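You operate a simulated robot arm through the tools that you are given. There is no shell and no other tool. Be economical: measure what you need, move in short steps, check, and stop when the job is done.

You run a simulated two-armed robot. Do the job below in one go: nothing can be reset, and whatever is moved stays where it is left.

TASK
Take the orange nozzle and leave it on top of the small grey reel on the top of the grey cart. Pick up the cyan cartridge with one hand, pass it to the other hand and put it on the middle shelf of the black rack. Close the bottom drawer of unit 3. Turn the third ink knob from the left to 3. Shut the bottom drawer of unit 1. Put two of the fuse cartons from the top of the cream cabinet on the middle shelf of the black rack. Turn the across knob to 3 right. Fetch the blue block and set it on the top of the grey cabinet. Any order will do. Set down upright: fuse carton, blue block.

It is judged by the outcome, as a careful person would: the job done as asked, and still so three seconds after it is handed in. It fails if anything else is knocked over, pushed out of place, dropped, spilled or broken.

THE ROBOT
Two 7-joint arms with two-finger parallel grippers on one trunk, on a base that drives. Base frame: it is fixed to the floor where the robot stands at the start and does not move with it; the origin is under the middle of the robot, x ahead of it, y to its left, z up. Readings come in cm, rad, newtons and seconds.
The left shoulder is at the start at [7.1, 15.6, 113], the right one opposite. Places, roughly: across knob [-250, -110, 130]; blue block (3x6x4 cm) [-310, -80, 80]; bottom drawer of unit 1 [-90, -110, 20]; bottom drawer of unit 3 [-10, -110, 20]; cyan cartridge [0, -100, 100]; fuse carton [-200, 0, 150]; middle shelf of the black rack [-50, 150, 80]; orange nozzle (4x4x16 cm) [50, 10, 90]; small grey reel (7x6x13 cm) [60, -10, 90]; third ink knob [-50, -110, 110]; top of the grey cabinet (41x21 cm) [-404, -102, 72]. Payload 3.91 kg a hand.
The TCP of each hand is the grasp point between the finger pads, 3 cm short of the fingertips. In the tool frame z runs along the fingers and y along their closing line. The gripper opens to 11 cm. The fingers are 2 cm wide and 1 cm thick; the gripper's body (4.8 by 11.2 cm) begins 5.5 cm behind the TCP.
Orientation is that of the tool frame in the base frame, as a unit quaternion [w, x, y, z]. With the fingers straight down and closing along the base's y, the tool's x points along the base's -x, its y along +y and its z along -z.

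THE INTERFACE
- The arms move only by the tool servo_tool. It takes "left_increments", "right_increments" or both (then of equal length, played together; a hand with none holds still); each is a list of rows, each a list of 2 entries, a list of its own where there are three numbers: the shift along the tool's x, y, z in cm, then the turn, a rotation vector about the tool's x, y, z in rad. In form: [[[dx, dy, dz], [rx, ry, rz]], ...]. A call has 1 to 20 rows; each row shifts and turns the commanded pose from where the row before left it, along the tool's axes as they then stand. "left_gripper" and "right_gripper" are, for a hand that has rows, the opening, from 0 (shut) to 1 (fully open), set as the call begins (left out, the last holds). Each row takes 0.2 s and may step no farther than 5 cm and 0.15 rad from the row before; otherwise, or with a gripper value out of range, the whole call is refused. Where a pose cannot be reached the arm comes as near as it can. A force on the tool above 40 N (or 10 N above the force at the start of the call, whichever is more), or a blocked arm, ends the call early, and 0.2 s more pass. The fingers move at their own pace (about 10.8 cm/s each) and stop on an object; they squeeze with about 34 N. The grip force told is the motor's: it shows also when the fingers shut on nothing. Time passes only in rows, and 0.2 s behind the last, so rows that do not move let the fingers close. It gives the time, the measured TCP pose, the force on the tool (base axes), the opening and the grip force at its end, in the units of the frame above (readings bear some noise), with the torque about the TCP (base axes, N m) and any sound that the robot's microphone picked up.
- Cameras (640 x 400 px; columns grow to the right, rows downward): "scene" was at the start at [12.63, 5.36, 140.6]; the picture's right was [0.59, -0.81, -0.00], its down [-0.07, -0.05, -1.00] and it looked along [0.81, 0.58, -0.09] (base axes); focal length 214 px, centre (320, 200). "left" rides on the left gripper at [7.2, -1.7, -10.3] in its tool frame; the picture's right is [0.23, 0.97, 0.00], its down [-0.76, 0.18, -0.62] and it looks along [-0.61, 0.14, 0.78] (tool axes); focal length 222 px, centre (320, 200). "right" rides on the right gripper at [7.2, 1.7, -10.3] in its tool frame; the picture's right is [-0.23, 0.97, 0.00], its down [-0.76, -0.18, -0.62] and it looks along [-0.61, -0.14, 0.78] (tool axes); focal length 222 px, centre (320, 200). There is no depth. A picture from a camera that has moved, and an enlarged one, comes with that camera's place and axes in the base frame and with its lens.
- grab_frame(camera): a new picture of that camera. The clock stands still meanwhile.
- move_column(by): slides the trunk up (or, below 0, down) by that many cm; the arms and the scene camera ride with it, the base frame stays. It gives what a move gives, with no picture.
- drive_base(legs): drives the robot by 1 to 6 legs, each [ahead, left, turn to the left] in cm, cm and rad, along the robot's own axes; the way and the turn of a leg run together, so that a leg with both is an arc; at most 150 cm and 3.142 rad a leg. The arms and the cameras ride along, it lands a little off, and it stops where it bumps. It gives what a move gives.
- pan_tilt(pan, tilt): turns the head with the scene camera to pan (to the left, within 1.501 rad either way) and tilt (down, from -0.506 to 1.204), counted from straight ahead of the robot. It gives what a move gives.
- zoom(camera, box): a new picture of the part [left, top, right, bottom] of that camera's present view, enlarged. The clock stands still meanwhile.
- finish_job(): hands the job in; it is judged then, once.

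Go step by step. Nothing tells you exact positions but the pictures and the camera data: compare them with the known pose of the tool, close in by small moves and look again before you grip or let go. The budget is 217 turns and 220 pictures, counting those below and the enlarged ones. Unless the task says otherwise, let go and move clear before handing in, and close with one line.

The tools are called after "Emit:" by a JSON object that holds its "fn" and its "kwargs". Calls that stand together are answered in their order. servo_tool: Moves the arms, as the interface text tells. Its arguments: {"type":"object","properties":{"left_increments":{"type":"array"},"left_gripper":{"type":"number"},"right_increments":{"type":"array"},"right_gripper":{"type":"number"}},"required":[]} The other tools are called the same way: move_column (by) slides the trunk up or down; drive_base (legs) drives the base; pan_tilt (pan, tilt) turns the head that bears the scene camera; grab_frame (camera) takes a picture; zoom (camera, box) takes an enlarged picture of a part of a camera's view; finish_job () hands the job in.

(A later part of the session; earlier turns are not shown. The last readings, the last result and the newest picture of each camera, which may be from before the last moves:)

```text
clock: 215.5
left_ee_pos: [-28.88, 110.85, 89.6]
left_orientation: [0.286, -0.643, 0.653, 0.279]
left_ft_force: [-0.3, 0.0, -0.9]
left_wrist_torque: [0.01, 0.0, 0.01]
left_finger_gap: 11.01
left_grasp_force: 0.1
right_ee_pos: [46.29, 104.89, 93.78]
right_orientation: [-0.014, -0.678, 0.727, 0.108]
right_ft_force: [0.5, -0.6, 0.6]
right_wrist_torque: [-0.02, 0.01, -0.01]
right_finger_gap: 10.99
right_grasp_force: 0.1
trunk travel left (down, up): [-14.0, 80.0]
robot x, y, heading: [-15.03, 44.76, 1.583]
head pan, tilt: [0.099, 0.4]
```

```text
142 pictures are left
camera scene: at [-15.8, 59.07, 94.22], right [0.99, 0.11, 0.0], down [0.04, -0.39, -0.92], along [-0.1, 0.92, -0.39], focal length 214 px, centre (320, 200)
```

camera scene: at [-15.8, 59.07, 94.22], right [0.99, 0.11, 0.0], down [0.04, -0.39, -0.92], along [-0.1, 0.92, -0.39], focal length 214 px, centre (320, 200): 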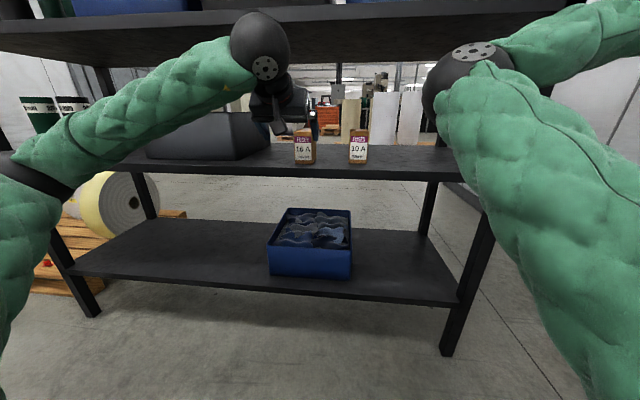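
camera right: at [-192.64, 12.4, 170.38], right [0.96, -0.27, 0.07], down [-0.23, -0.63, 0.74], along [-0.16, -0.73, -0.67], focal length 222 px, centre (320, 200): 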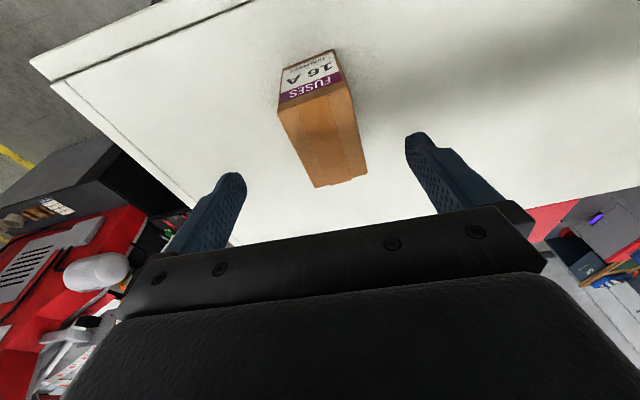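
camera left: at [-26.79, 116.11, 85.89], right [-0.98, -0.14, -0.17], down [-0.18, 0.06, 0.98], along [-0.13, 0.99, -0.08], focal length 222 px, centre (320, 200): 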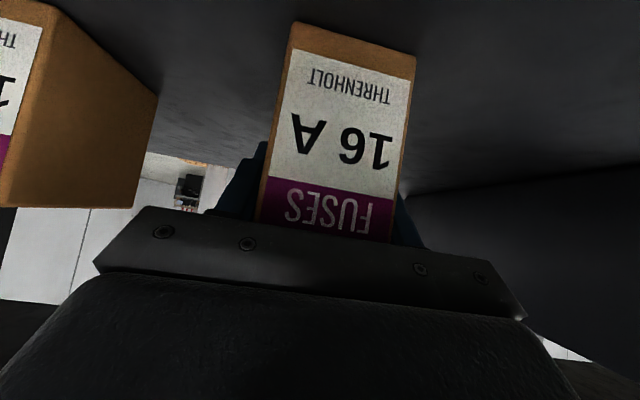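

Both cartons are placed. Next I'll survey a way to the far side: back off, raise the trunk and drive to the open floor west of the cream cabinet.

Emit:
{"fn": "drive_base", "kwargs": {"legs": [[-9, 0, 0]]}}

Emit:
{"fn": "move_column", "kwargs": {"by": 40}}

Emit:
{"fn": "move_column", "kwargs": {"by": 38}}

Emit:
{"fn": "drive_base", "kwargs": {"legs": [[20, 40, 0], [0, 100, 0], [0, 100, 0], [0, 40, 0], [0, 0, -1.5], [0, 0, -1.5]]}}

Emit:
{"fn": "pan_tilt", "kwargs": {"pan": -0.2, "tilt": 0.4}}

Emit:
{"fn": "grab_frame", "kwargs": {"camera": "scene"}}

```text
clock: 216.6
left_ee_pos: [-28.7, 101.91, 89.54]
left_orientation: [0.287, -0.644, 0.651, 0.282]
left_ft_force: [0.5, -0.4, 0.4]
left_wrist_torque: [0.01, -0.03, -0.04]
left_finger_gap: 10.96
left_grasp_force: 0.1
right_ee_pos: [46.36, 95.94, 93.93]
right_orientation: [-0.015, -0.679, 0.726, 0.108]
right_ft_force: [-0.3, -0.3, 0.9]
right_wrist_torque: [0.03, 0.0, -0.03]
right_finger_gap: 10.97
right_grasp_force: 0.0
trunk travel left (down, up): [-14.0, 80.0]
robot x, y, heading: [-14.56, 35.93, 1.581]
head pan, tilt: [0.099, 0.4]
```

```text
clock: 220.4
left_ee_pos: [-28.73, 101.89, 129.4]
left_orientation: [0.286, -0.644, 0.651, 0.281]
left_ft_force: [0.1, -0.9, 1.0]
left_wrist_torque: [0.04, 0.01, -0.02]
left_finger_gap: 10.97
left_grasp_force: 0.0
right_ee_pos: [46.39, 95.9, 133.83]
right_orientation: [-0.014, -0.679, 0.726, 0.107]
right_ft_force: [0.2, -0.2, 0.4]
right_wrist_torque: [0.01, 0.0, 0.0]
right_finger_gap: 11.0
right_grasp_force: 0.1
trunk travel left (down, up): [-54.0, 40.0]
robot x, y, heading: [-14.89, 36.02, 1.582]
head pan, tilt: [0.099, 0.4]
```

```text
clock: 224.1
left_ee_pos: [-28.72, 102.01, 167.53]
left_orientation: [0.286, -0.644, 0.652, 0.28]
left_ft_force: [0.2, -0.5, -0.9]
left_wrist_torque: [-0.01, -0.01, 0.0]
left_finger_gap: 11.02
left_grasp_force: 0.0
right_ee_pos: [46.26, 96.06, 171.81]
right_orientation: [-0.014, -0.679, 0.726, 0.108]
right_ft_force: [0.3, -0.2, 0.0]
right_wrist_torque: [0.05, -0.01, 0.0]
right_finger_gap: 11.0
right_grasp_force: 0.1
trunk travel left (down, up): [-92.0, 2.0]
robot x, y, heading: [-14.97, 35.85, 1.581]
head pan, tilt: [0.099, 0.4]
```

```text
clock: 245.7
left_ee_pos: [-268.23, -12.32, 167.43]
left_orientation: [0.306, 0.589, 0.701, -0.259]
left_ft_force: [0.0, 0.8, 0.8]
left_wrist_torque: [0.01, 0.0, 0.02]
left_finger_gap: 11.02
left_grasp_force: 0.1
right_ee_pos: [-343.24, -20.35, 171.78]
right_orientation: [0.106, 0.661, 0.743, 0.025]
right_ft_force: [-1.1, 0.6, 0.7]
right_wrist_torque: [0.0, -0.02, -0.05]
right_finger_gap: 10.99
right_grasp_force: 0.0
trunk travel left (down, up): [-92.0, 2.0]
robot x, y, heading: [-294.0, 49.78, -1.378]
head pan, tilt: [0.099, 0.4]
```

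```text
clock: 246.5
left_ee_pos: [-268.36, -12.42, 167.51]
left_orientation: [0.306, 0.59, 0.701, -0.259]
left_ft_force: [-0.6, -0.6, 0.0]
left_wrist_torque: [-0.01, 0.0, 0.04]
left_finger_gap: 11.0
left_grasp_force: 0.1
right_ee_pos: [-343.29, -20.38, 171.86]
right_orientation: [0.106, 0.66, 0.743, 0.024]
right_ft_force: [-0.2, 1.0, -0.2]
right_wrist_torque: [-0.02, -0.03, 0.0]
right_finger_gap: 10.99
right_grasp_force: 0.1
trunk travel left (down, up): [-92.0, 2.0]
robot x, y, heading: [-294.29, 50.25, -1.376]
head pan, tilt: [-0.201, 0.4]
```

```text
141 pictures are left
camera scene: at [-293.16, 35.74, 172.21], right [-1.0, 0.01, 0.0], down [0.0, 0.39, -0.92], along [-0.01, -0.92, -0.39], focal length 214 px, centre (320, 200)
```

scene: 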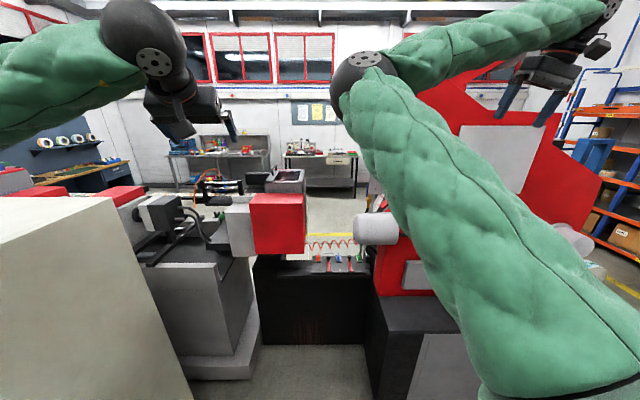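

Emit:
{"fn": "zoom", "kwargs": {"camera": "scene", "box": [130, 140, 390, 302]}}

Emit:
{"fn": "pan_tilt", "kwargs": {"pan": -1.0, "tilt": 0.25}}

Emit:
{"fn": "grab_frame", "kwargs": {"camera": "scene"}}

Emit:
{"fn": "grab_frame", "kwargs": {"camera": "right"}}

```text
2.46 times, centred on (260, 221) of scene
camera zoom: at [-293.16, 35.74, 172.21], right [-1.0, 0.01, 0.0], down [0.0, 0.39, -0.92], along [-0.01, -0.92, -0.39], focal length 528 px, centre (468, 148)
```

zoom: 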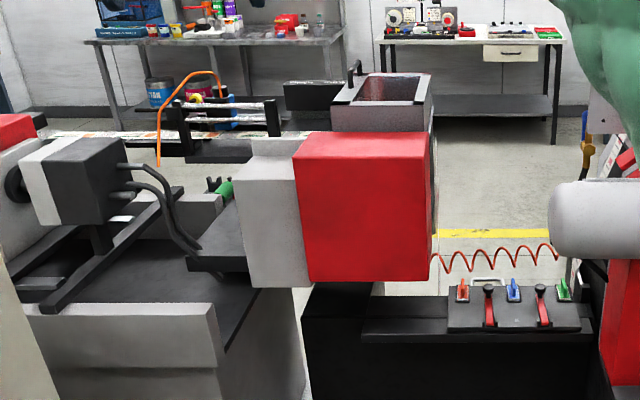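

```text
clock: 247.6
left_ee_pos: [-268.34, -12.32, 167.48]
left_orientation: [0.305, 0.59, 0.701, -0.26]
left_ft_force: [0.1, -0.5, 0.3]
left_wrist_torque: [0.03, 0.03, 0.01]
left_finger_gap: 11.0
left_grasp_force: 0.1
right_ee_pos: [-343.32, -20.23, 171.87]
right_orientation: [0.106, 0.66, 0.743, 0.024]
right_ft_force: [0.1, -1.2, -0.6]
right_wrist_torque: [0.02, 0.0, 0.0]
right_finger_gap: 11.01
right_grasp_force: 0.1
trunk travel left (down, up): [-92.0, 2.0]
robot x, y, heading: [-294.17, 50.15, -1.375]
head pan, tilt: [-1.0, 0.25]
```

```text
139 pictures are left
camera scene: at [-299.8, 38.53, 173.61], right [-0.69, 0.72, 0.0], down [0.18, 0.17, -0.97], along [-0.7, -0.67, -0.25], focal length 214 px, centre (320, 200)
```

scene: 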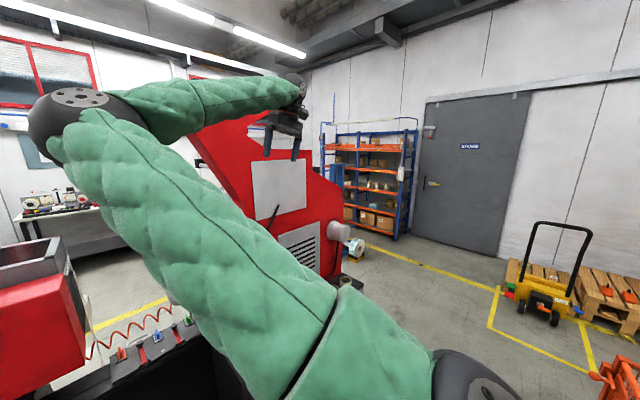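

```text
138 pictures are left
camera right: at [-344.23, -11.99, 181.31], right [0.97, -0.1, 0.2], down [-0.21, -0.71, 0.67], along [0.07, -0.7, -0.71], focal length 222 px, centre (320, 200)
```

right: 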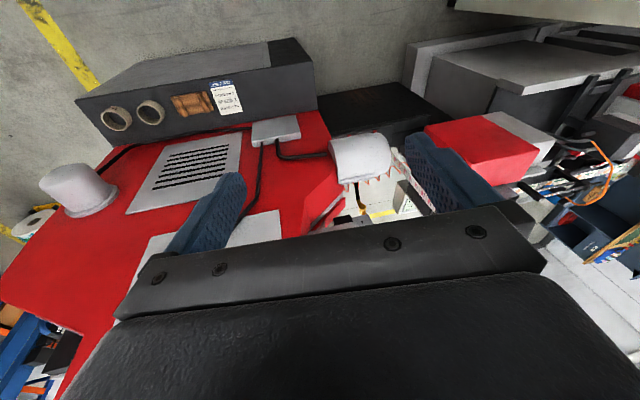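

The press's operator side is on the far (−y) side; there's open floor to the west. I'll drive round the west end and look as I go.

Emit:
{"fn": "drive_base", "kwargs": {"legs": [[0, 0, -1.765], [120, 0, 0], [110, 0, 0], [0, 0, 1.57]]}}

Emit:
{"fn": "pan_tilt", "kwargs": {"pan": 0.2, "tilt": 0.4}}

Emit:
{"fn": "grab_frame", "kwargs": {"camera": "scene"}}

```text
clock: 267.0
left_ee_pos: [-510.38, -23.54, 167.44]
left_orientation: [0.285, 0.644, 0.652, -0.282]
left_ft_force: [0.7, -0.6, 0.6]
left_wrist_torque: [0.01, 0.02, 0.0]
left_finger_gap: 11.0
left_grasp_force: 0.0
right_ee_pos: [-585.56, -19.49, 171.9]
right_orientation: [0.107, 0.717, 0.689, 0.016]
right_ft_force: [-0.5, 0.3, 0.5]
right_wrist_torque: [0.02, 0.01, 0.0]
right_finger_gap: 10.98
right_grasp_force: 0.0
trunk travel left (down, up): [-92.0, 2.0]
robot x, y, heading: [-526.11, 42.71, -1.54]
head pan, tilt: [-1.0, 0.25]
```

```text
clock: 268.4
left_ee_pos: [-510.34, -23.5, 167.5]
left_orientation: [0.283, 0.644, 0.653, -0.282]
left_ft_force: [-0.7, 0.8, 0.2]
left_wrist_torque: [-0.03, 0.03, -0.03]
left_finger_gap: 11.03
left_grasp_force: 0.1
right_ee_pos: [-585.55, -19.5, 171.82]
right_orientation: [0.107, 0.717, 0.689, 0.015]
right_ft_force: [1.0, -1.0, 0.6]
right_wrist_torque: [0.01, -0.01, 0.01]
right_finger_gap: 11.01
right_grasp_force: 0.1
trunk travel left (down, up): [-92.0, 2.0]
robot x, y, heading: [-526.36, 42.06, -1.533]
head pan, tilt: [0.201, 0.4]
```

```text
137 pictures are left
camera scene: at [-523.58, 28.11, 172.21], right [-0.97, -0.23, 0.0], down [-0.09, 0.38, -0.92], along [0.22, -0.9, -0.39], focal length 214 px, centre (320, 200)
```

scene: 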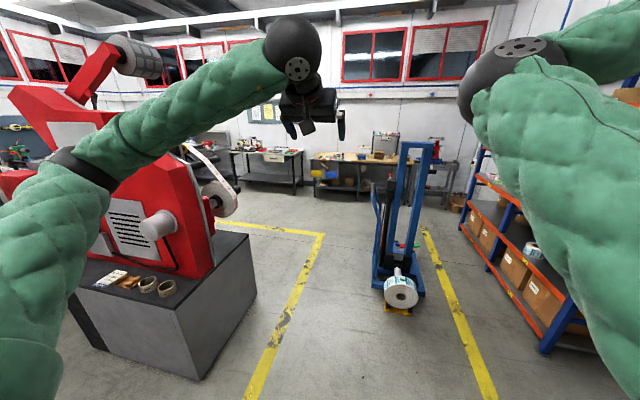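

There's a clear lane at x≈−490 between the press end and the lifter (hands pass above it). Driving south through it, then turning east.

Emit:
{"fn": "drive_base", "kwargs": {"legs": [[0, 34, -0.04], [120, 0, 0], [115, 0, 0], [0, 0, 1.57]]}}

Emit:
{"fn": "pan_tilt", "kwargs": {"pan": 0.4, "tilt": 0.35}}

Emit:
{"fn": "grab_frame", "kwargs": {"camera": "scene"}}

```text
clock: 285.5
left_ee_pos: [-430.9, -181.09, 167.52]
left_orientation: [0.4, 0.045, 0.915, -0.021]
left_ft_force: [0.4, 0.3, 0.8]
left_wrist_torque: [-0.03, -0.03, 0.02]
left_finger_gap: 10.98
left_grasp_force: 0.0
right_ee_pos: [-443.23, -255.37, 171.81]
right_orientation: [0.07, 0.075, 0.991, 0.084]
right_ft_force: [-0.1, -1.2, -0.6]
right_wrist_torque: [0.02, 0.0, 0.01]
right_finger_gap: 11.0
right_grasp_force: 0.1
trunk travel left (down, up): [-92.0, 2.0]
robot x, y, heading: [-498.37, -189.55, -0.076]
head pan, tilt: [0.201, 0.4]
```

```text
clock: 286.3
left_ee_pos: [-430.96, -181.09, 167.6]
left_orientation: [0.4, 0.044, 0.915, -0.021]
left_ft_force: [0.6, -0.4, -0.4]
left_wrist_torque: [-0.02, -0.02, 0.01]
left_finger_gap: 11.01
left_grasp_force: 0.1
right_ee_pos: [-443.22, -255.48, 171.81]
right_orientation: [0.069, 0.075, 0.991, 0.083]
right_ft_force: [0.3, 0.9, 0.5]
right_wrist_torque: [-0.01, 0.0, -0.02]
right_finger_gap: 11.0
right_grasp_force: 0.0
trunk travel left (down, up): [-92.0, 2.0]
robot x, y, heading: [-498.35, -189.65, -0.074]
head pan, tilt: [0.4, 0.351]
```

```text
136 pictures are left
camera scene: at [-483.97, -186.86, 172.67], right [0.32, -0.95, 0.0], down [-0.33, -0.11, -0.94], along [0.89, 0.3, -0.34], focal length 214 px, centre (320, 200)
```

scene: 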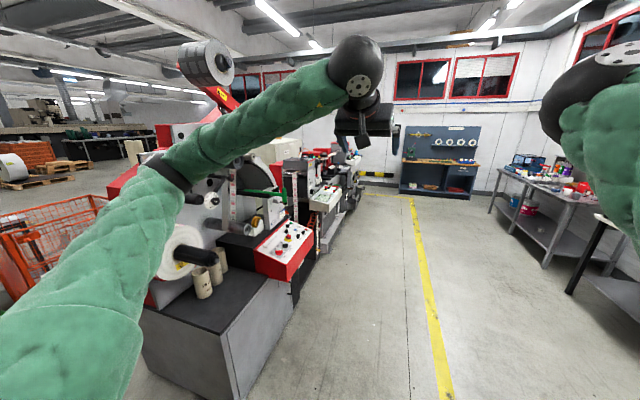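

I'm on the operator side now. I'll drive east along the aisle and face the press near x≈−350 to find the blue block and the grey cabinet.

Emit:
{"fn": "drive_base", "kwargs": {"legs": [[0, -12, 0.075], [140, 0, 0], [0, 0, 1.57]]}}

Emit:
{"fn": "pan_tilt", "kwargs": {"pan": 0.0, "tilt": 0.45}}

Emit:
{"fn": "grab_frame", "kwargs": {"camera": "scene"}}

```text
clock: 297.9
left_ee_pos: [-369.91, -135.33, 167.45]
left_orientation: [0.29, -0.632, 0.664, 0.275]
left_ft_force: [-0.3, 0.7, -0.5]
left_wrist_torque: [0.01, -0.02, -0.03]
left_finger_gap: 11.0
left_grasp_force: 0.0
right_ee_pos: [-295.1, -144.0, 171.86]
right_orientation: [-0.012, -0.665, 0.739, 0.108]
right_ft_force: [0.9, 0.2, 0.3]
right_wrist_torque: [0.01, -0.02, 0.01]
right_finger_gap: 11.02
right_grasp_force: 0.2
trunk travel left (down, up): [-92.0, 2.0]
robot x, y, heading: [-358.59, -201.92, 1.543]
head pan, tilt: [0.4, 0.351]
```

```text
clock: 298.7
left_ee_pos: [-369.99, -135.26, 167.38]
left_orientation: [0.292, -0.631, 0.664, 0.274]
left_ft_force: [-0.7, -0.2, 0.1]
left_wrist_torque: [0.0, 0.01, -0.02]
left_finger_gap: 11.01
left_grasp_force: 0.0
right_ee_pos: [-295.07, -143.9, 171.83]
right_orientation: [-0.013, -0.665, 0.739, 0.107]
right_ft_force: [0.0, 0.4, -0.8]
right_wrist_torque: [-0.02, 0.04, 0.02]
right_finger_gap: 11.0
right_grasp_force: 0.0
trunk travel left (down, up): [-92.0, 2.0]
robot x, y, heading: [-358.75, -201.75, 1.545]
head pan, tilt: [0.0, 0.45]
```

```text
135 pictures are left
camera scene: at [-357.93, -187.57, 171.75], right [1.0, -0.03, 0.0], down [-0.01, -0.44, -0.9], along [0.02, 0.9, -0.44], focal length 214 px, centre (320, 200)
```

scene: 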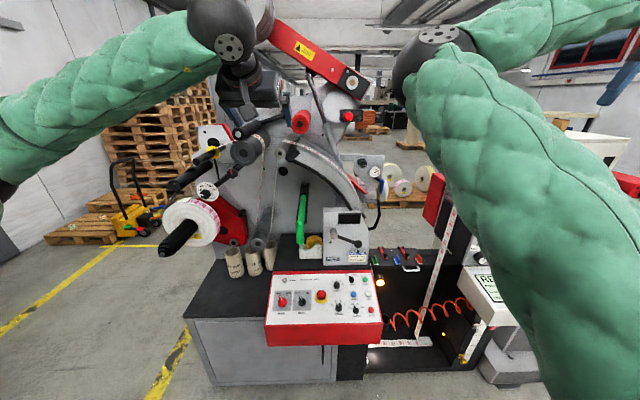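

Emit:
{"fn": "zoom", "kwargs": {"camera": "scene", "box": [180, 220, 340, 320]}}

Emit:
{"fn": "zoom", "kwargs": {"camera": "scene", "box": [340, 220, 520, 332]}}

Emit:
{"fn": "grab_frame", "kwargs": {"camera": "right"}}

```text
4.00 times, centred on (260, 270) of scene
camera zoom: at [-357.93, -187.57, 171.75], right [1.0, -0.03, 0.0], down [-0.01, -0.44, -0.9], along [0.02, 0.9, -0.44], focal length 858 px, centre (560, -80)
```

zoom: 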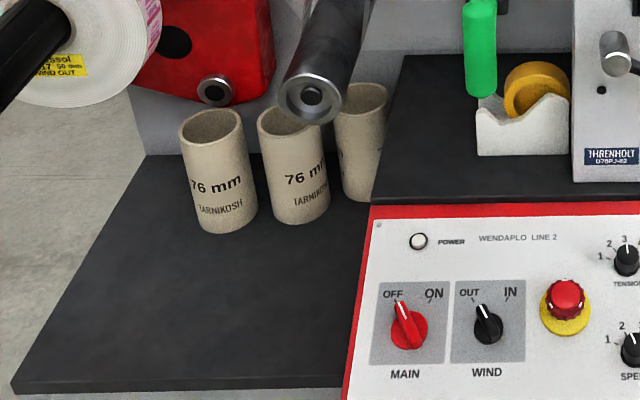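

```text
3.56 times, centred on (430, 276) of scene
camera zoom: at [-357.93, -187.57, 171.75], right [1.0, -0.03, 0.0], down [-0.01, -0.44, -0.9], along [0.02, 0.9, -0.44], focal length 763 px, centre (-71, -70)
```

zoom: 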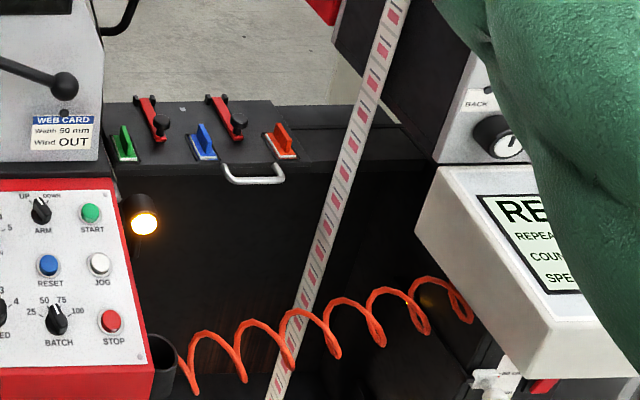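

```text
132 pictures are left
camera right: at [-295.85, -152.52, 181.31], right [-0.93, 0.31, 0.2], down [0.36, 0.65, 0.67], along [0.08, 0.7, -0.71], focal length 222 px, centre (320, 200)
```

right: 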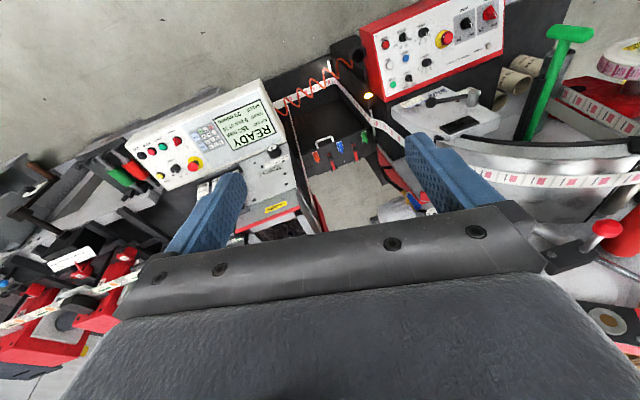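

The blue block stands on the black ledge near [-308.6, -87, 80] between a green and a red one, with a paper web close by. I'll tuck the right hand back out of the way, then bring the left hand over the block.

Emit:
{"fn": "servo_tool", "kwargs": {"right_increments": [[[4, 0, 0], [-0.04, 0.0, 0]], [[4, 0, 0], [-0.04, 0.0, 0]], [[4, 0, 0], [-0.04, 0, 0]], [[4, 0, 0], [-0.04, 0, 0]], [[4, 0, 0], [-0.03, 0, 0]], [[4, 0, 0], [0, 0, 0]], [[4, 0, 0], [0, 0, 0]], [[4, 0, 0], [0, 0, 0]]]}}

Emit:
{"fn": "pan_tilt", "kwargs": {"pan": -0.9, "tilt": 0.3}}

Emit:
{"fn": "grab_frame", "kwargs": {"camera": "scene"}}

```text
clock: 300.5
left_ee_pos: [-369.87, -135.43, 167.48]
left_orientation: [0.291, -0.631, 0.664, 0.275]
left_ft_force: [0.2, -1.2, 0.2]
left_wrist_torque: [0.0, 0.03, 0.03]
left_finger_gap: 10.99
left_grasp_force: 0.1
right_ee_pos: [-298.75, -175.75, 167.84]
right_orientation: [-0.075, -0.661, 0.725, 0.178]
right_ft_force: [1.0, -0.7, -0.2]
right_wrist_torque: [0.0, 0.01, 0.01]
right_finger_gap: 11.03
right_grasp_force: 0.0
trunk travel left (down, up): [-92.0, 2.0]
robot x, y, heading: [-358.48, -201.87, 1.548]
head pan, tilt: [0.0, 0.45]
```

```text
clock: 301.7
left_ee_pos: [-369.85, -135.38, 167.63]
left_orientation: [0.291, -0.632, 0.663, 0.275]
left_ft_force: [0.6, 0.0, 0.5]
left_wrist_torque: [0.0, 0.03, 0.03]
left_finger_gap: 10.99
left_grasp_force: 0.1
right_ee_pos: [-298.81, -175.59, 168.0]
right_orientation: [-0.076, -0.662, 0.725, 0.177]
right_ft_force: [-0.3, -0.4, -0.3]
right_wrist_torque: [0.0, 0.04, 0.04]
right_finger_gap: 11.0
right_grasp_force: 0.0
trunk travel left (down, up): [-92.0, 2.0]
robot x, y, heading: [-358.82, -202.09, 1.546]
head pan, tilt: [-0.901, 0.3]
```

```text
131 pictures are left
camera scene: at [-350.64, -191.19, 173.14], right [0.6, -0.8, 0.0], down [-0.24, -0.18, -0.96], along [0.76, 0.57, -0.3], focal length 214 px, centre (320, 200)
```

scene: 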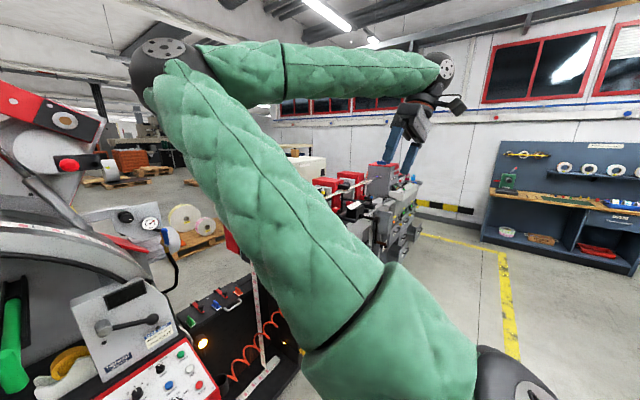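

Emit:
{"fn": "servo_tool", "kwargs": {"right_increments": [[[4, -2.5, 0], [-0.03, 0, 0]], [[4, -2.5, 0], [0, 0, 0]], [[4, -2.5, 0], [0, 0, 0]], [[4, -2.5, 0], [0, 0, 0]], [[4, -2.5, 2], [0, 0, 0]], [[4, -2.5, 4], [0, 0, 0]], [[0, 0, 4], [0, 0, 0]], [[0, 0, 4], [0, 0, 0]], [[0, 0, 4], [0, 0, 0]], [[0, 0, 4], [0, 0, 0]], [[0, 0, 4], [0, 0, 0]]]}}

Emit:
{"fn": "grab_frame", "kwargs": {"camera": "scene"}}

```text
refused: row 5 steps farther than a row can; nothing moved
```

```text
130 pictures are left
camera scene: at [-350.64, -191.19, 173.14], right [0.6, -0.8, 0.0], down [-0.24, -0.18, -0.96], along [0.76, 0.57, -0.3], focal length 214 px, centre (320, 200)
```

scene: 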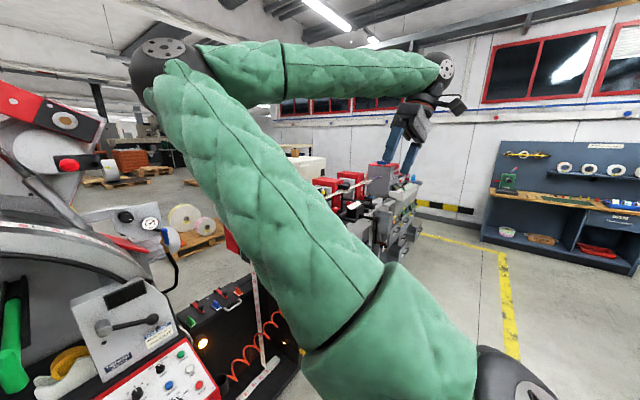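

Emit:
{"fn": "servo_tool", "kwargs": {"right_increments": [[[4, -2.5, 0], [-0.03, 0, 0]], [[4, -2.5, 0], [0, 0, 0]], [[4, -2.5, 0], [0, 0, 0]], [[4, -2.5, 0], [0, 0, 0]], [[4, -2.5, 0], [0, 0, 0]], [[4, -2.5, 0], [0, 0, 0]], [[0, 0, 4], [0, 0, 0]], [[0, 0, 4], [0, 0, 0]], [[0, 0, 4], [0, 0, 0]], [[0, 0, 4], [0, 0, 0]], [[0, 0, 4], [0, 0, 0]]]}}

Emit:
{"fn": "grab_frame", "kwargs": {"camera": "scene"}}

```text
clock: 304.1
left_ee_pos: [-370.01, -135.11, 167.57]
left_orientation: [0.291, -0.631, 0.664, 0.275]
left_ft_force: [-0.4, 0.8, 0.1]
left_wrist_torque: [-0.02, 0.01, 0.0]
left_finger_gap: 11.01
left_grasp_force: 0.0
right_ee_pos: [-295.24, -196.69, 140.81]
right_orientation: [-0.085, -0.66, 0.723, 0.187]
right_ft_force: [-1.0, -0.1, 0.0]
right_wrist_torque: [-0.04, 0.01, 0.03]
right_finger_gap: 11.01
right_grasp_force: 0.0
trunk travel left (down, up): [-92.0, 2.0]
robot x, y, heading: [-358.12, -201.62, 1.536]
head pan, tilt: [-0.901, 0.3]
```

```text
129 pictures are left
camera scene: at [-350.69, -191.01, 173.14], right [0.6, -0.8, 0.0], down [-0.24, -0.18, -0.96], along [0.76, 0.57, -0.3], focal length 214 px, centre (320, 200)
```

scene: 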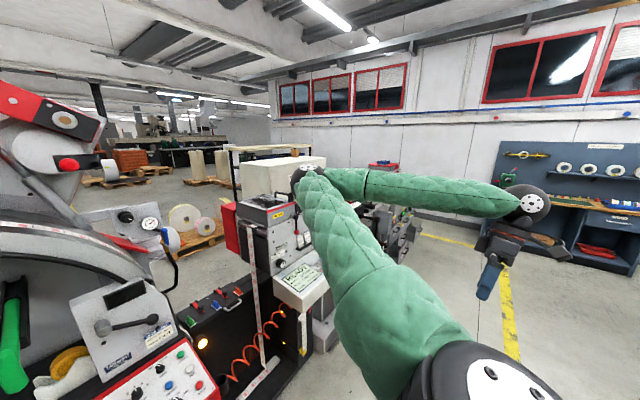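

The right arm is tucked to the side now. I'll strafe to bring the left hand over the blue block's area, keeping a little farther from the press.

Emit:
{"fn": "drive_base", "kwargs": {"legs": [[0, -60, 0.035], [22, 0, 0]]}}

Emit:
{"fn": "pan_tilt", "kwargs": {"pan": 0.0, "tilt": 0.6}}

Emit:
{"fn": "grab_frame", "kwargs": {"camera": "scene"}}

Emit:
{"fn": "grab_frame", "kwargs": {"camera": "left"}}

```text
clock: 308.9
left_ee_pos: [-313.3, -114.13, 167.75]
left_orientation: [-0.284, 0.649, -0.646, -0.284]
left_ft_force: [-0.2, -0.2, 0.8]
left_wrist_torque: [-0.03, 0.02, 0.02]
left_finger_gap: 11.02
left_grasp_force: 0.0
right_ee_pos: [-235.47, -171.54, 140.83]
right_orientation: [-0.089, -0.679, 0.704, 0.187]
right_ft_force: [-0.2, -0.9, 0.1]
right_wrist_torque: [-0.01, 0.01, -0.01]
right_finger_gap: 11.0
right_grasp_force: 0.0
trunk travel left (down, up): [-92.0, 2.0]
robot x, y, heading: [-297.99, -179.93, 1.595]
head pan, tilt: [-0.901, 0.3]
```

```text
clock: 310.1
left_ee_pos: [-313.33, -113.91, 167.55]
left_orientation: [-0.284, 0.649, -0.646, -0.284]
left_ft_force: [0.6, 0.5, -0.7]
left_wrist_torque: [-0.02, 0.02, 0.02]
left_finger_gap: 11.0
left_grasp_force: 0.0
right_ee_pos: [-235.27, -171.36, 140.87]
right_orientation: [-0.09, -0.678, 0.705, 0.186]
right_ft_force: [-0.6, -0.4, -0.5]
right_wrist_torque: [0.0, -0.03, 0.03]
right_finger_gap: 11.0
right_grasp_force: 0.0
trunk travel left (down, up): [-92.0, 2.0]
robot x, y, heading: [-297.89, -179.32, 1.596]
head pan, tilt: [0.0, 0.6]
```

```text
128 pictures are left
camera scene: at [-298.46, -165.96, 170.41], right [1.0, 0.03, 0.0], down [0.01, -0.56, -0.83], along [-0.02, 0.83, -0.56], focal length 214 px, centre (320, 200)
```

scene: 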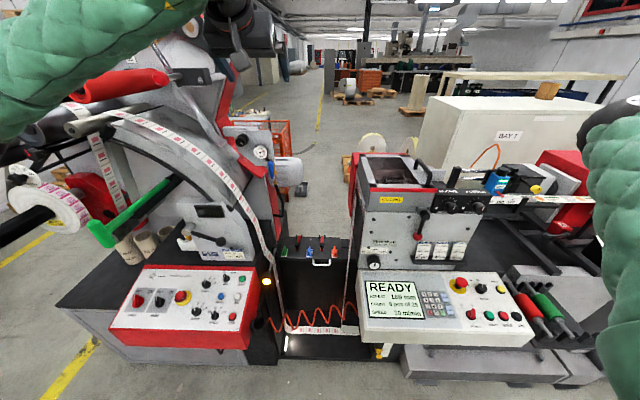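

```text
127 pictures are left
camera left: at [-311.57, -126.61, 169.16], right [-0.97, -0.16, -0.17], down [-0.18, 0.06, 0.98], along [-0.14, 0.99, -0.08], focal length 222 px, centre (320, 200)
```

left: 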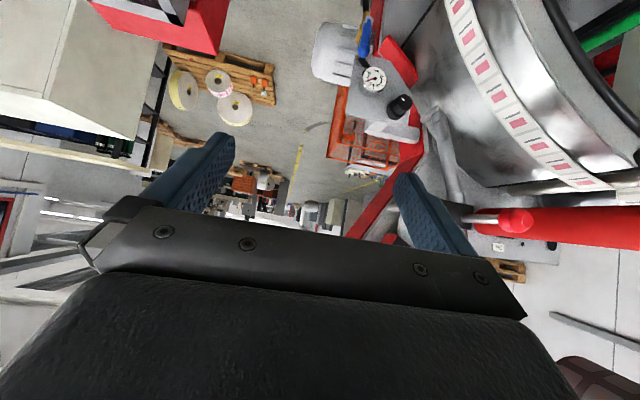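

Emit:
{"fn": "zoom", "kwargs": {"camera": "scene", "box": [250, 220, 370, 295]}}

```text
5.33 times, centred on (310, 258) of scene
camera zoom: at [-298.46, -165.96, 170.41], right [1.0, 0.03, 0.0], down [0.01, -0.56, -0.83], along [-0.02, 0.83, -0.56], focal length 1144 px, centre (373, -107)
```

zoom: 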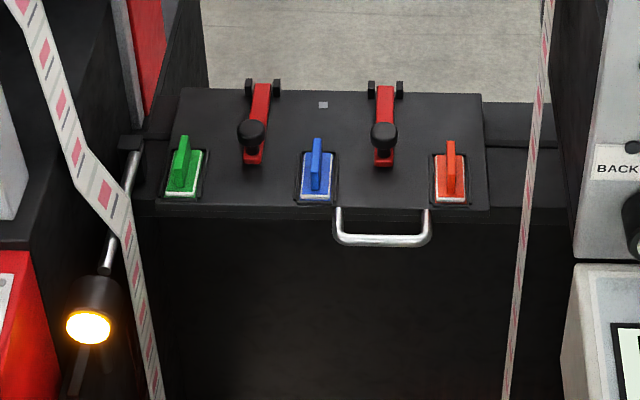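

The blue block has a thin fin along y atop its base, at about [-306.3, -83, 77–81]. I'll turn the robot a bit to the right, so that the right arm stays clear of the consoles, and then work with the left arm at 45°.

Emit:
{"fn": "drive_base", "kwargs": {"legs": [[0, 0, -0.526], [18, 1, 0]]}}

Emit:
{"fn": "pan_tilt", "kwargs": {"pan": 0.4, "tilt": 0.6}}

Emit:
{"fn": "grab_frame", "kwargs": {"camera": "scene"}}

```text
clock: 313.1
left_ee_pos: [-270.33, -99.4, 167.75]
left_orientation: [0.349, -0.457, 0.794, 0.198]
left_ft_force: [-0.4, -0.2, -0.2]
left_wrist_torque: [0.01, -0.04, 0.0]
left_finger_gap: 11.01
left_grasp_force: 0.0
right_ee_pos: [-231.96, -188.24, 140.84]
right_orientation: [-0.037, -0.471, 0.857, 0.203]
right_ft_force: [-0.8, -0.5, -0.7]
right_wrist_torque: [-0.01, -0.01, -0.01]
right_finger_gap: 10.99
right_grasp_force: 0.1
trunk travel left (down, up): [-92.0, 2.0]
robot x, y, heading: [-290.24, -163.52, 1.067]
head pan, tilt: [0.0, 0.6]
```

```text
clock: 313.9
left_ee_pos: [-269.96, -98.86, 167.42]
left_orientation: [0.348, -0.458, 0.794, 0.199]
left_ft_force: [0.7, 1.2, 0.0]
left_wrist_torque: [-0.02, 0.0, 0.0]
left_finger_gap: 10.99
left_grasp_force: 0.0
right_ee_pos: [-231.72, -187.75, 140.69]
right_orientation: [-0.039, -0.471, 0.858, 0.203]
right_ft_force: [-0.3, 0.5, 0.2]
right_wrist_torque: [-0.05, 0.0, 0.01]
right_finger_gap: 11.0
right_grasp_force: 0.0
trunk travel left (down, up): [-92.0, 2.0]
robot x, y, heading: [-290.06, -163.39, 1.065]
head pan, tilt: [0.4, 0.6]
```

```text
125 pictures are left
camera scene: at [-286.75, -150.03, 170.37], right [0.99, -0.1, 0.0], down [-0.06, -0.56, -0.82], along [0.09, 0.82, -0.57], focal length 214 px, centre (320, 200)
```

scene: 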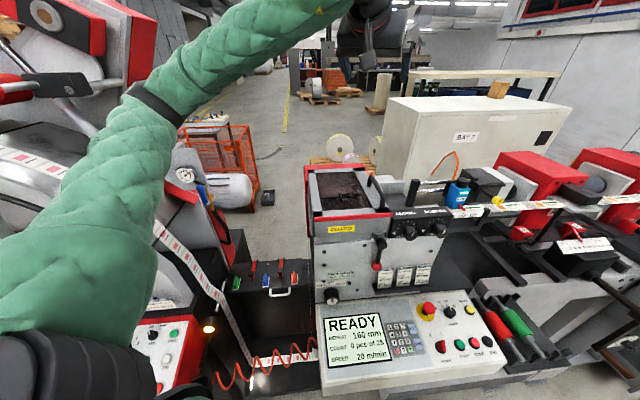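

Emit:
{"fn": "drive_base", "kwargs": {"legs": [[-8, 15, 0]]}}

Emit:
{"fn": "servo_tool", "kwargs": {"left_increments": [[[0, 0, 0], [-0.088, 0, -0.088]], [[0, 0, 0], [-0.088, 0, -0.088]], [[0, 0, 0], [-0.088, 0, -0.088]], [[0, 0, 0], [-0.088, 0, -0.088]], [[0, 4, 0], [0, 0, 0]], [[0, 4, 0], [0, 0, 0]], [[0, 4, 0], [0, 0, 0]], [[0, 4, 0], [0, 0, 0]], [[-1.4, 3, 1.4], [0, 0, 0]], [[-1.4, 0, 1.4], [0, 0, 0]], [[2.6, 0, 2.6], [0, 0, 0]], [[2.6, 0, 2.6], [0, 0, 0]], [[2.6, 0, 2.6], [0, 0, 0]], [[2.6, 0, 2.6], [0, 0, 0]], [[2.6, 0, 2.6], [0, 0, 0]], [[2.6, 0, 2.6], [0, 0, 0]], [[0, 0, 0], [0, 0, 0]]]}}

Emit:
{"fn": "grab_frame", "kwargs": {"camera": "scene"}}

Emit:
{"fn": "grab_frame", "kwargs": {"camera": "left"}}

```text
clock: 315.6
left_ee_pos: [-284.95, -100.82, 167.77]
left_orientation: [0.348, -0.447, 0.799, 0.2]
left_ft_force: [-0.8, -0.1, 0.3]
left_wrist_torque: [0.03, 0.03, 0.01]
left_finger_gap: 11.0
left_grasp_force: 0.0
right_ee_pos: [-248.23, -189.54, 140.31]
right_orientation: [-0.037, -0.465, 0.86, 0.207]
right_ft_force: [-0.2, -0.7, 0.8]
right_wrist_torque: [0.0, -0.04, -0.04]
right_finger_gap: 10.99
right_grasp_force: 0.0
trunk travel left (down, up): [-92.0, 2.0]
robot x, y, heading: [-306.97, -163.08, 1.061]
head pan, tilt: [0.4, 0.6]
stopped in leg 1: the robot was blocked; the commanded pose is now the measured one
```

```text
clock: 317.8
left_ee_pos: [-290.96, -86.23, 164.83]
left_orientation: [0.328, -0.57, 0.72, 0.223]
left_ft_force: [-0.9, -0.3, 0.4]
left_wrist_torque: [0.04, 0.0, 0.05]
left_finger_gap: 11.01
left_grasp_force: 0.1
right_ee_pos: [-253.64, -189.67, 142.63]
right_orientation: [-0.003, -0.388, 0.903, 0.184]
right_ft_force: [1.4, -1.9, -0.3]
right_wrist_torque: [0.11, 0.17, 0.03]
right_finger_gap: 11.0
right_grasp_force: 0.0
trunk travel left (down, up): [-92.0, 2.0]
robot x, y, heading: [-301.16, -157.1, 0.846]
head pan, tilt: [0.4, 0.6]
stopped in row 11 (left hand): the arm was blocked; the commanded pose is now the measured one
```

```text
124 pictures are left
camera scene: at [-290.9, -148.4, 170.66], right [0.95, -0.32, -0.03], down [-0.2, -0.52, -0.83], along [0.25, 0.79, -0.55], focal length 214 px, centre (320, 200)
```

scene: 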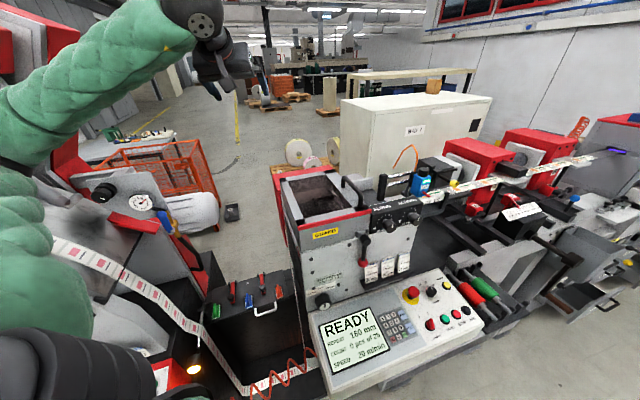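

```text
123 pictures are left
camera left: at [-292.61, -98.79, 166.7], right [-0.97, 0.09, -0.22], down [-0.2, 0.12, 0.97], along [0.12, 0.99, -0.1], focal length 222 px, centre (320, 200)
```

left: 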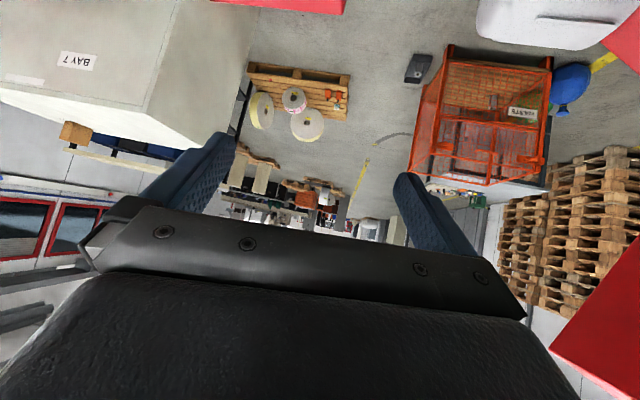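

The left elbow ran into the unwinder on the left, so I'm backing away to the right and checking that nothing was disturbed.

Emit:
{"fn": "drive_base", "kwargs": {"legs": [[-4, -22, 0]]}}

Emit:
{"fn": "pan_tilt", "kwargs": {"pan": 1.2, "tilt": 0.4}}

Emit:
{"fn": "grab_frame", "kwargs": {"camera": "scene"}}

```text
clock: 319.5
left_ee_pos: [-279.25, -103.8, 165.08]
left_orientation: [0.323, -0.581, 0.712, 0.226]
left_ft_force: [-0.5, 0.4, 0.1]
left_wrist_torque: [-0.02, -0.04, 0.0]
left_finger_gap: 11.02
left_grasp_force: 0.1
right_ee_pos: [-239.7, -206.04, 142.67]
right_orientation: [-0.005, -0.391, 0.901, 0.188]
right_ft_force: [-1.0, 0.8, 0.4]
right_wrist_torque: [-0.03, -0.05, -0.04]
right_finger_gap: 11.01
right_grasp_force: 0.0
trunk travel left (down, up): [-92.0, 2.0]
robot x, y, heading: [-287.9, -174.85, 0.873]
head pan, tilt: [0.4, 0.6]
```

```text
clock: 320.6
left_ee_pos: [-278.84, -104.16, 165.37]
left_orientation: [0.322, -0.58, 0.713, 0.226]
left_ft_force: [-1.1, -0.8, -0.1]
left_wrist_torque: [0.02, -0.02, -0.01]
left_finger_gap: 11.0
left_grasp_force: 0.1
right_ee_pos: [-239.51, -206.24, 142.45]
right_orientation: [-0.006, -0.39, 0.901, 0.189]
right_ft_force: [-0.1, 0.5, 0.2]
right_wrist_torque: [0.01, -0.04, 0.0]
right_finger_gap: 11.03
right_grasp_force: 0.0
trunk travel left (down, up): [-92.0, 2.0]
robot x, y, heading: [-288.27, -174.95, 0.874]
head pan, tilt: [1.201, 0.4]
```

```text
122 pictures are left
camera scene: at [-289.31, -162.77, 172.21], right [0.87, 0.48, 0.0], down [0.19, -0.34, -0.92], along [-0.45, 0.81, -0.39], focal length 214 px, centre (320, 200)
```

scene: 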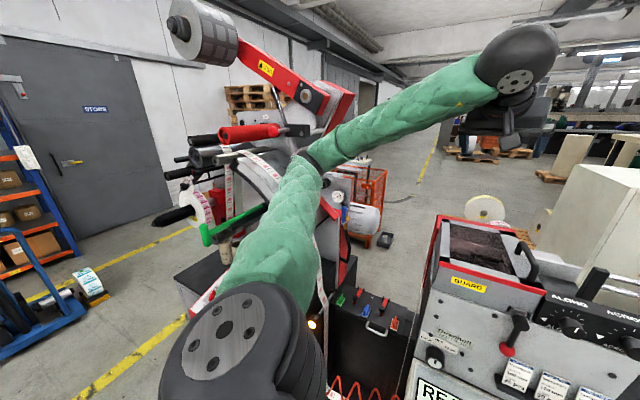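

The unwinder looks intact. The left elbow needs to stay over the aisle, so I'll approach with the robot turned slightly left instead. First tuck the right arm further back and down.

Emit:
{"fn": "servo_tool", "kwargs": {"right_increments": [[[4, 0, 0], [0, 0, 0]], [[4, 0, 0], [0, 0, 0]], [[4, 0, 0], [0, 0, 0]], [[4, 0, 0], [0, 0, 0]], [[4, 0, 0], [0, 0, 0]], [[4, 0, 0], [0, 0, 0]], [[0, 0, 4], [0, 0, 0]], [[0, 0, 4], [0, 0, 0]], [[0, 0, 4], [0, 0, 0]], [[0, 0, 4], [0, 0, 0]], [[0, 0, 4], [0, 0, 0]]]}}

Emit:
{"fn": "pan_tilt", "kwargs": {"pan": -1.1, "tilt": 0.4}}

Emit:
{"fn": "grab_frame", "kwargs": {"camera": "scene"}}

```text
clock: 323.0
left_ee_pos: [-278.72, -104.42, 165.37]
left_orientation: [0.323, -0.58, 0.713, 0.227]
left_ft_force: [-0.9, -0.2, 0.1]
left_wrist_torque: [0.01, 0.01, 0.05]
left_finger_gap: 10.99
left_grasp_force: 0.2
right_ee_pos: [-259.21, -216.38, 120.01]
right_orientation: [-0.007, -0.391, 0.9, 0.19]
right_ft_force: [-0.8, 0.8, 0.0]
right_wrist_torque: [0.01, -0.01, 0.01]
right_finger_gap: 10.99
right_grasp_force: 0.0
trunk travel left (down, up): [-92.0, 2.0]
robot x, y, heading: [-287.82, -174.86, 0.876]
head pan, tilt: [1.201, 0.4]
```

```text
clock: 325.1
left_ee_pos: [-278.72, -104.23, 165.37]
left_orientation: [0.323, -0.581, 0.712, 0.227]
left_ft_force: [0.0, -0.5, 1.3]
left_wrist_torque: [0.0, 0.02, -0.03]
left_finger_gap: 11.02
left_grasp_force: 0.1
right_ee_pos: [-259.3, -216.5, 120.28]
right_orientation: [-0.007, -0.392, 0.9, 0.19]
right_ft_force: [-0.4, 0.3, -0.7]
right_wrist_torque: [-0.02, 0.0, -0.01]
right_finger_gap: 11.0
right_grasp_force: 0.0
trunk travel left (down, up): [-92.0, 2.0]
robot x, y, heading: [-288.0, -174.83, 0.871]
head pan, tilt: [-1.1, 0.4]
```

```text
121 pictures are left
camera scene: at [-275.7, -172.96, 172.22], right [-0.22, -0.98, 0.0], down [-0.38, 0.09, -0.92], along [0.9, -0.2, -0.39], focal length 214 px, centre (320, 200)
```

scene: 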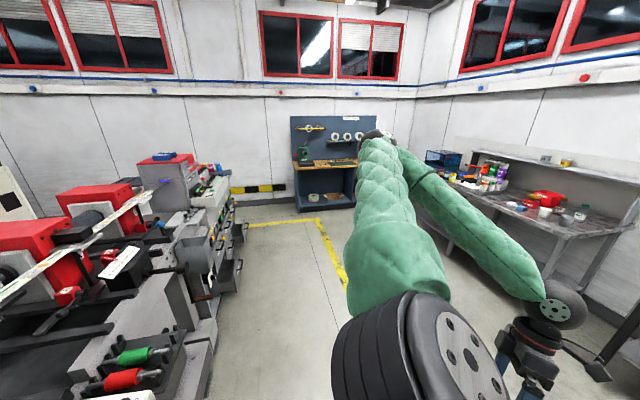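

The right arm is now tucked to the side and back. Turn to face slightly left of the bay and move up to it.

Emit:
{"fn": "drive_base", "kwargs": {"legs": [[0, 0, 1.03]]}}

Emit:
{"fn": "pan_tilt", "kwargs": {"pan": -0.3, "tilt": 0.6}}

Emit:
{"fn": "grab_frame", "kwargs": {"camera": "scene"}}

```text
clock: 328.2
left_ee_pos: [-344.15, -131.03, 165.45]
left_orientation: [-0.167, 0.857, -0.33, -0.358]
left_ft_force: [0.9, 0.3, -0.1]
left_wrist_torque: [0.01, 0.03, 0.02]
left_finger_gap: 11.01
left_grasp_force: 0.1
right_ee_pos: [-237.51, -171.07, 120.18]
right_orientation: [0.1, 0.787, -0.588, -0.161]
right_ft_force: [0.2, 0.2, 0.0]
right_wrist_torque: [0.02, 0.0, 0.02]
right_finger_gap: 11.03
right_grasp_force: 0.0
trunk travel left (down, up): [-92.0, 2.0]
robot x, y, heading: [-287.88, -174.6, 1.916]
head pan, tilt: [-1.1, 0.4]
```

```text
clock: 329.3
left_ee_pos: [-344.06, -131.07, 165.37]
left_orientation: [-0.168, 0.857, -0.331, -0.358]
left_ft_force: [0.3, 0.2, -0.4]
left_wrist_torque: [0.01, 0.01, 0.0]
left_finger_gap: 11.01
left_grasp_force: 0.0
right_ee_pos: [-237.53, -171.01, 120.08]
right_orientation: [0.101, 0.787, -0.587, -0.161]
right_ft_force: [-0.5, 0.6, -0.3]
right_wrist_torque: [-0.02, 0.0, -0.03]
right_finger_gap: 11.0
right_grasp_force: 0.0
trunk travel left (down, up): [-92.0, 2.0]
robot x, y, heading: [-288.35, -174.79, 1.919]
head pan, tilt: [-0.3, 0.6]
```

```text
120 pictures are left
camera scene: at [-290.06, -161.22, 170.4], right [1.0, 0.05, 0.0], down [0.03, -0.56, -0.83], along [-0.04, 0.82, -0.56], focal length 214 px, centre (320, 200)
```

scene: 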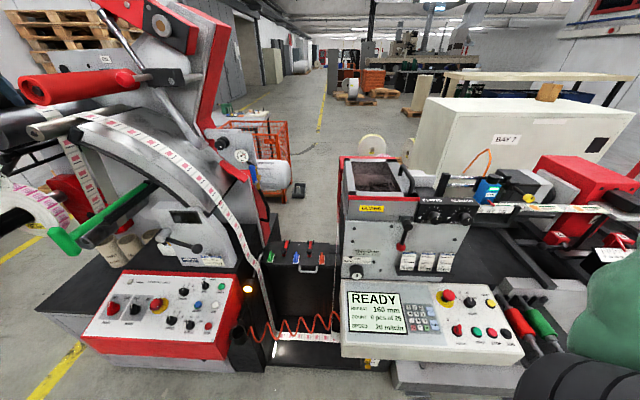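

Emit:
{"fn": "servo_tool", "kwargs": {"left_increments": [[[0, 0, 0], [0.092, 0, 0.088]], [[0, 0, 0], [0.092, 0, 0.088]], [[0, 0, 0], [0.092, 0, 0.088]], [[0, 0, 0], [0.092, 0, 0.088]], [[0, 0, 0], [0.092, 0, 0.088]], [[0, 0, 0], [0.092, 0, 0.088]], [[0, -4, 0], [0, 0, 0]], [[0, -4, 0], [0, 0, 0]], [[0, -4, 0], [0, 0, 0]], [[0, -4, 0], [0, 0, 0]], [[0, -4, 0], [0, 0, 0]]]}}

Emit:
{"fn": "drive_base", "kwargs": {"legs": [[15, 7, 0]]}}

```text
clock: 331.7
left_ee_pos: [-323.87, -130.22, 166.08]
left_orientation: [-0.292, 0.667, -0.623, -0.286]
left_ft_force: [0.3, 1.4, 0.1]
left_wrist_torque: [-0.01, 0.01, 0.04]
left_finger_gap: 11.0
left_grasp_force: 0.1
right_ee_pos: [-237.24, -170.73, 120.03]
right_orientation: [0.101, 0.786, -0.588, -0.162]
right_ft_force: [0.5, -0.1, -0.5]
right_wrist_torque: [-0.03, 0.02, 0.04]
right_finger_gap: 11.0
right_grasp_force: 0.0
trunk travel left (down, up): [-92.0, 2.0]
robot x, y, heading: [-287.88, -175.12, 1.916]
head pan, tilt: [-0.3, 0.6]
```

```text
clock: 333.2
left_ee_pos: [-335.75, -118.88, 166.14]
left_orientation: [-0.294, 0.666, -0.622, -0.288]
left_ft_force: [0.9, -0.8, -0.5]
left_wrist_torque: [0.03, 0.02, 0.02]
left_finger_gap: 11.01
left_grasp_force: 0.2
right_ee_pos: [-248.93, -159.3, 120.1]
right_orientation: [0.1, 0.787, -0.586, -0.162]
right_ft_force: [-0.3, -0.7, 0.7]
right_wrist_torque: [0.03, 0.0, -0.03]
right_finger_gap: 11.02
right_grasp_force: 0.1
trunk travel left (down, up): [-92.0, 2.0]
robot x, y, heading: [-299.8, -162.74, 1.922]
head pan, tilt: [-0.3, 0.6]
```

Emit:
{"fn": "servo_tool", "kwargs": {"left_increments": [[[0, -3.7, 0], [0, 0, 0]], [[0, -3.7, 0], [0, 0, 0]], [[0, -3.7, 0], [0, 0, 0]], [[0, -3.7, 0], [0, 0, 0]], [[0, -3.7, 0], [0, 0, 0]], [[0, -3.7, 0], [0, 0, 0]], [[0, -3.7, 0], [0, 0, 0]], [[0, -3.7, 0], [0, 0, 0]], [[1.82, 0, 4.26], [0, 0, 0]], [[1.82, 0, 4.26], [0, 0, 0]], [[1.82, 0, 4.26], [0, 0, 0]], [[1.82, 0, 4.26], [0, 0, 0]], [[0, 0, 0], [0, 0, 0]]]}}

Emit:
{"fn": "grab_frame", "kwargs": {"camera": "scene"}}

Emit:
{"fn": "pan_tilt", "kwargs": {"pan": 0.6, "tilt": 0.6}}

Emit:
{"fn": "grab_frame", "kwargs": {"camera": "scene"}}

```text
clock: 336.0
left_ee_pos: [-306.32, -109.2, 150.08]
left_orientation: [-0.294, 0.666, -0.622, -0.287]
left_ft_force: [-0.6, -0.8, -0.4]
left_wrist_torque: [0.0, 0.01, 0.0]
left_finger_gap: 10.99
left_grasp_force: 0.1
right_ee_pos: [-249.28, -159.0, 120.18]
right_orientation: [0.1, 0.787, -0.587, -0.161]
right_ft_force: [-0.1, 0.7, 0.1]
right_wrist_torque: [-0.03, -0.02, -0.02]
right_finger_gap: 11.02
right_grasp_force: 0.0
trunk travel left (down, up): [-92.0, 2.0]
robot x, y, heading: [-299.76, -162.89, 1.918]
head pan, tilt: [-0.3, 0.6]
```

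```text
119 pictures are left
camera scene: at [-301.88, -149.41, 170.4], right [1.0, 0.05, 0.0], down [0.03, -0.56, -0.83], along [-0.04, 0.82, -0.56], focal length 214 px, centre (320, 200)
```

scene: 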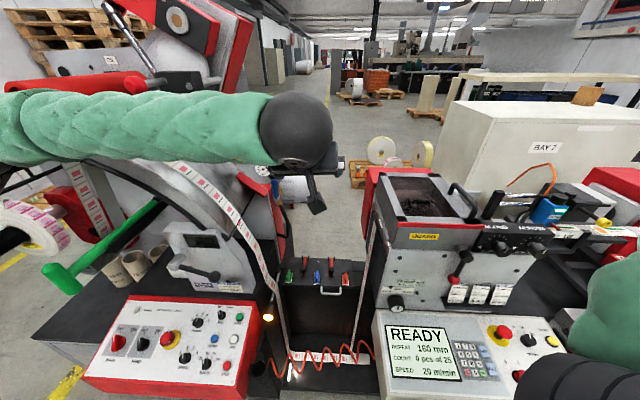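

```text
clock: 337.2
left_ee_pos: [-306.34, -109.12, 149.93]
left_orientation: [-0.294, 0.667, -0.622, -0.287]
left_ft_force: [-0.3, -0.9, -0.2]
left_wrist_torque: [-0.01, 0.01, 0.0]
left_finger_gap: 10.99
left_grasp_force: 0.0
right_ee_pos: [-249.27, -159.02, 120.28]
right_orientation: [0.1, 0.787, -0.587, -0.16]
right_ft_force: [0.2, 0.4, 0.4]
right_wrist_torque: [0.0, 0.02, -0.01]
right_finger_gap: 11.0
right_grasp_force: 0.1
trunk travel left (down, up): [-92.0, 2.0]
robot x, y, heading: [-299.71, -163.08, 1.923]
head pan, tilt: [0.6, 0.6]
```

```text
118 pictures are left
camera scene: at [-308.6, -153.06, 170.4], right [0.58, 0.81, 0.0], down [0.46, -0.33, -0.82], along [-0.67, 0.48, -0.57], focal length 214 px, centre (320, 200)
```

scene: 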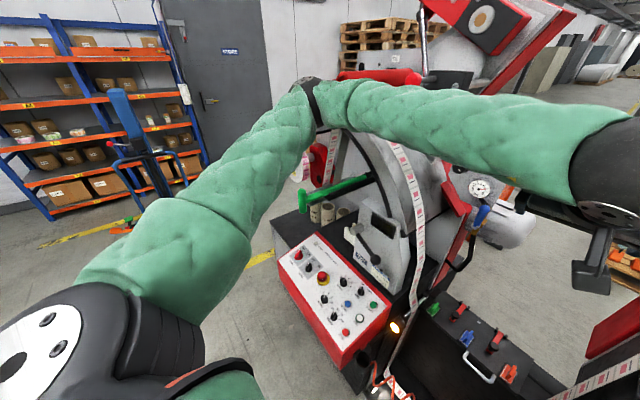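

The reach works, but the forearm from the west would catch the paper web (at x≈−320, y≈−108). I'll stand farther back facing north, so that the arm reaches in nearly straight through the gap with the tool pointing down.

Emit:
{"fn": "drive_base", "kwargs": {"legs": [[-11, 0, 0], [0, 0, -0.35]]}}

Emit:
{"fn": "servo_tool", "kwargs": {"left_increments": [[[0, 0, 0], [0.088, 0, 0.088]], [[0, 0, 0], [-0.088, 0.12, -0.088]], [[0, 0, 0], [-0.085, 0.12, -0.085]], [[0, 0, 0], [-0.08, 0.12, -0.08]], [[0, 0, 0], [-0.08, 0.12, -0.08]], [[0, 0, 0], [0, 0.12, 0]], [[0, 0, 0], [0, 0.12, 0]], [[0, 0, 0], [0, 0.12, 0]], [[0, 0, 0], [0, 0, 0]]]}}

```text
clock: 339.4
left_ee_pos: [-284.01, -120.36, 149.92]
left_orientation: [0.339, -0.549, 0.729, 0.231]
left_ft_force: [0.3, 0.7, 0.4]
left_wrist_torque: [-0.02, 0.0, 0.01]
left_finger_gap: 11.01
left_grasp_force: 0.0
right_ee_pos: [-247.34, -186.8, 120.32]
right_orientation: [-0.071, -0.674, 0.715, 0.174]
right_ft_force: [-0.1, 0.7, 0.2]
right_wrist_torque: [-0.01, -0.04, 0.0]
right_finger_gap: 11.0
right_grasp_force: 0.0
trunk travel left (down, up): [-92.0, 2.0]
robot x, y, heading: [-295.91, -173.09, 1.57]
head pan, tilt: [0.6, 0.6]
```

```text
refused: row 2 steps farther than a row can; nothing moved
```

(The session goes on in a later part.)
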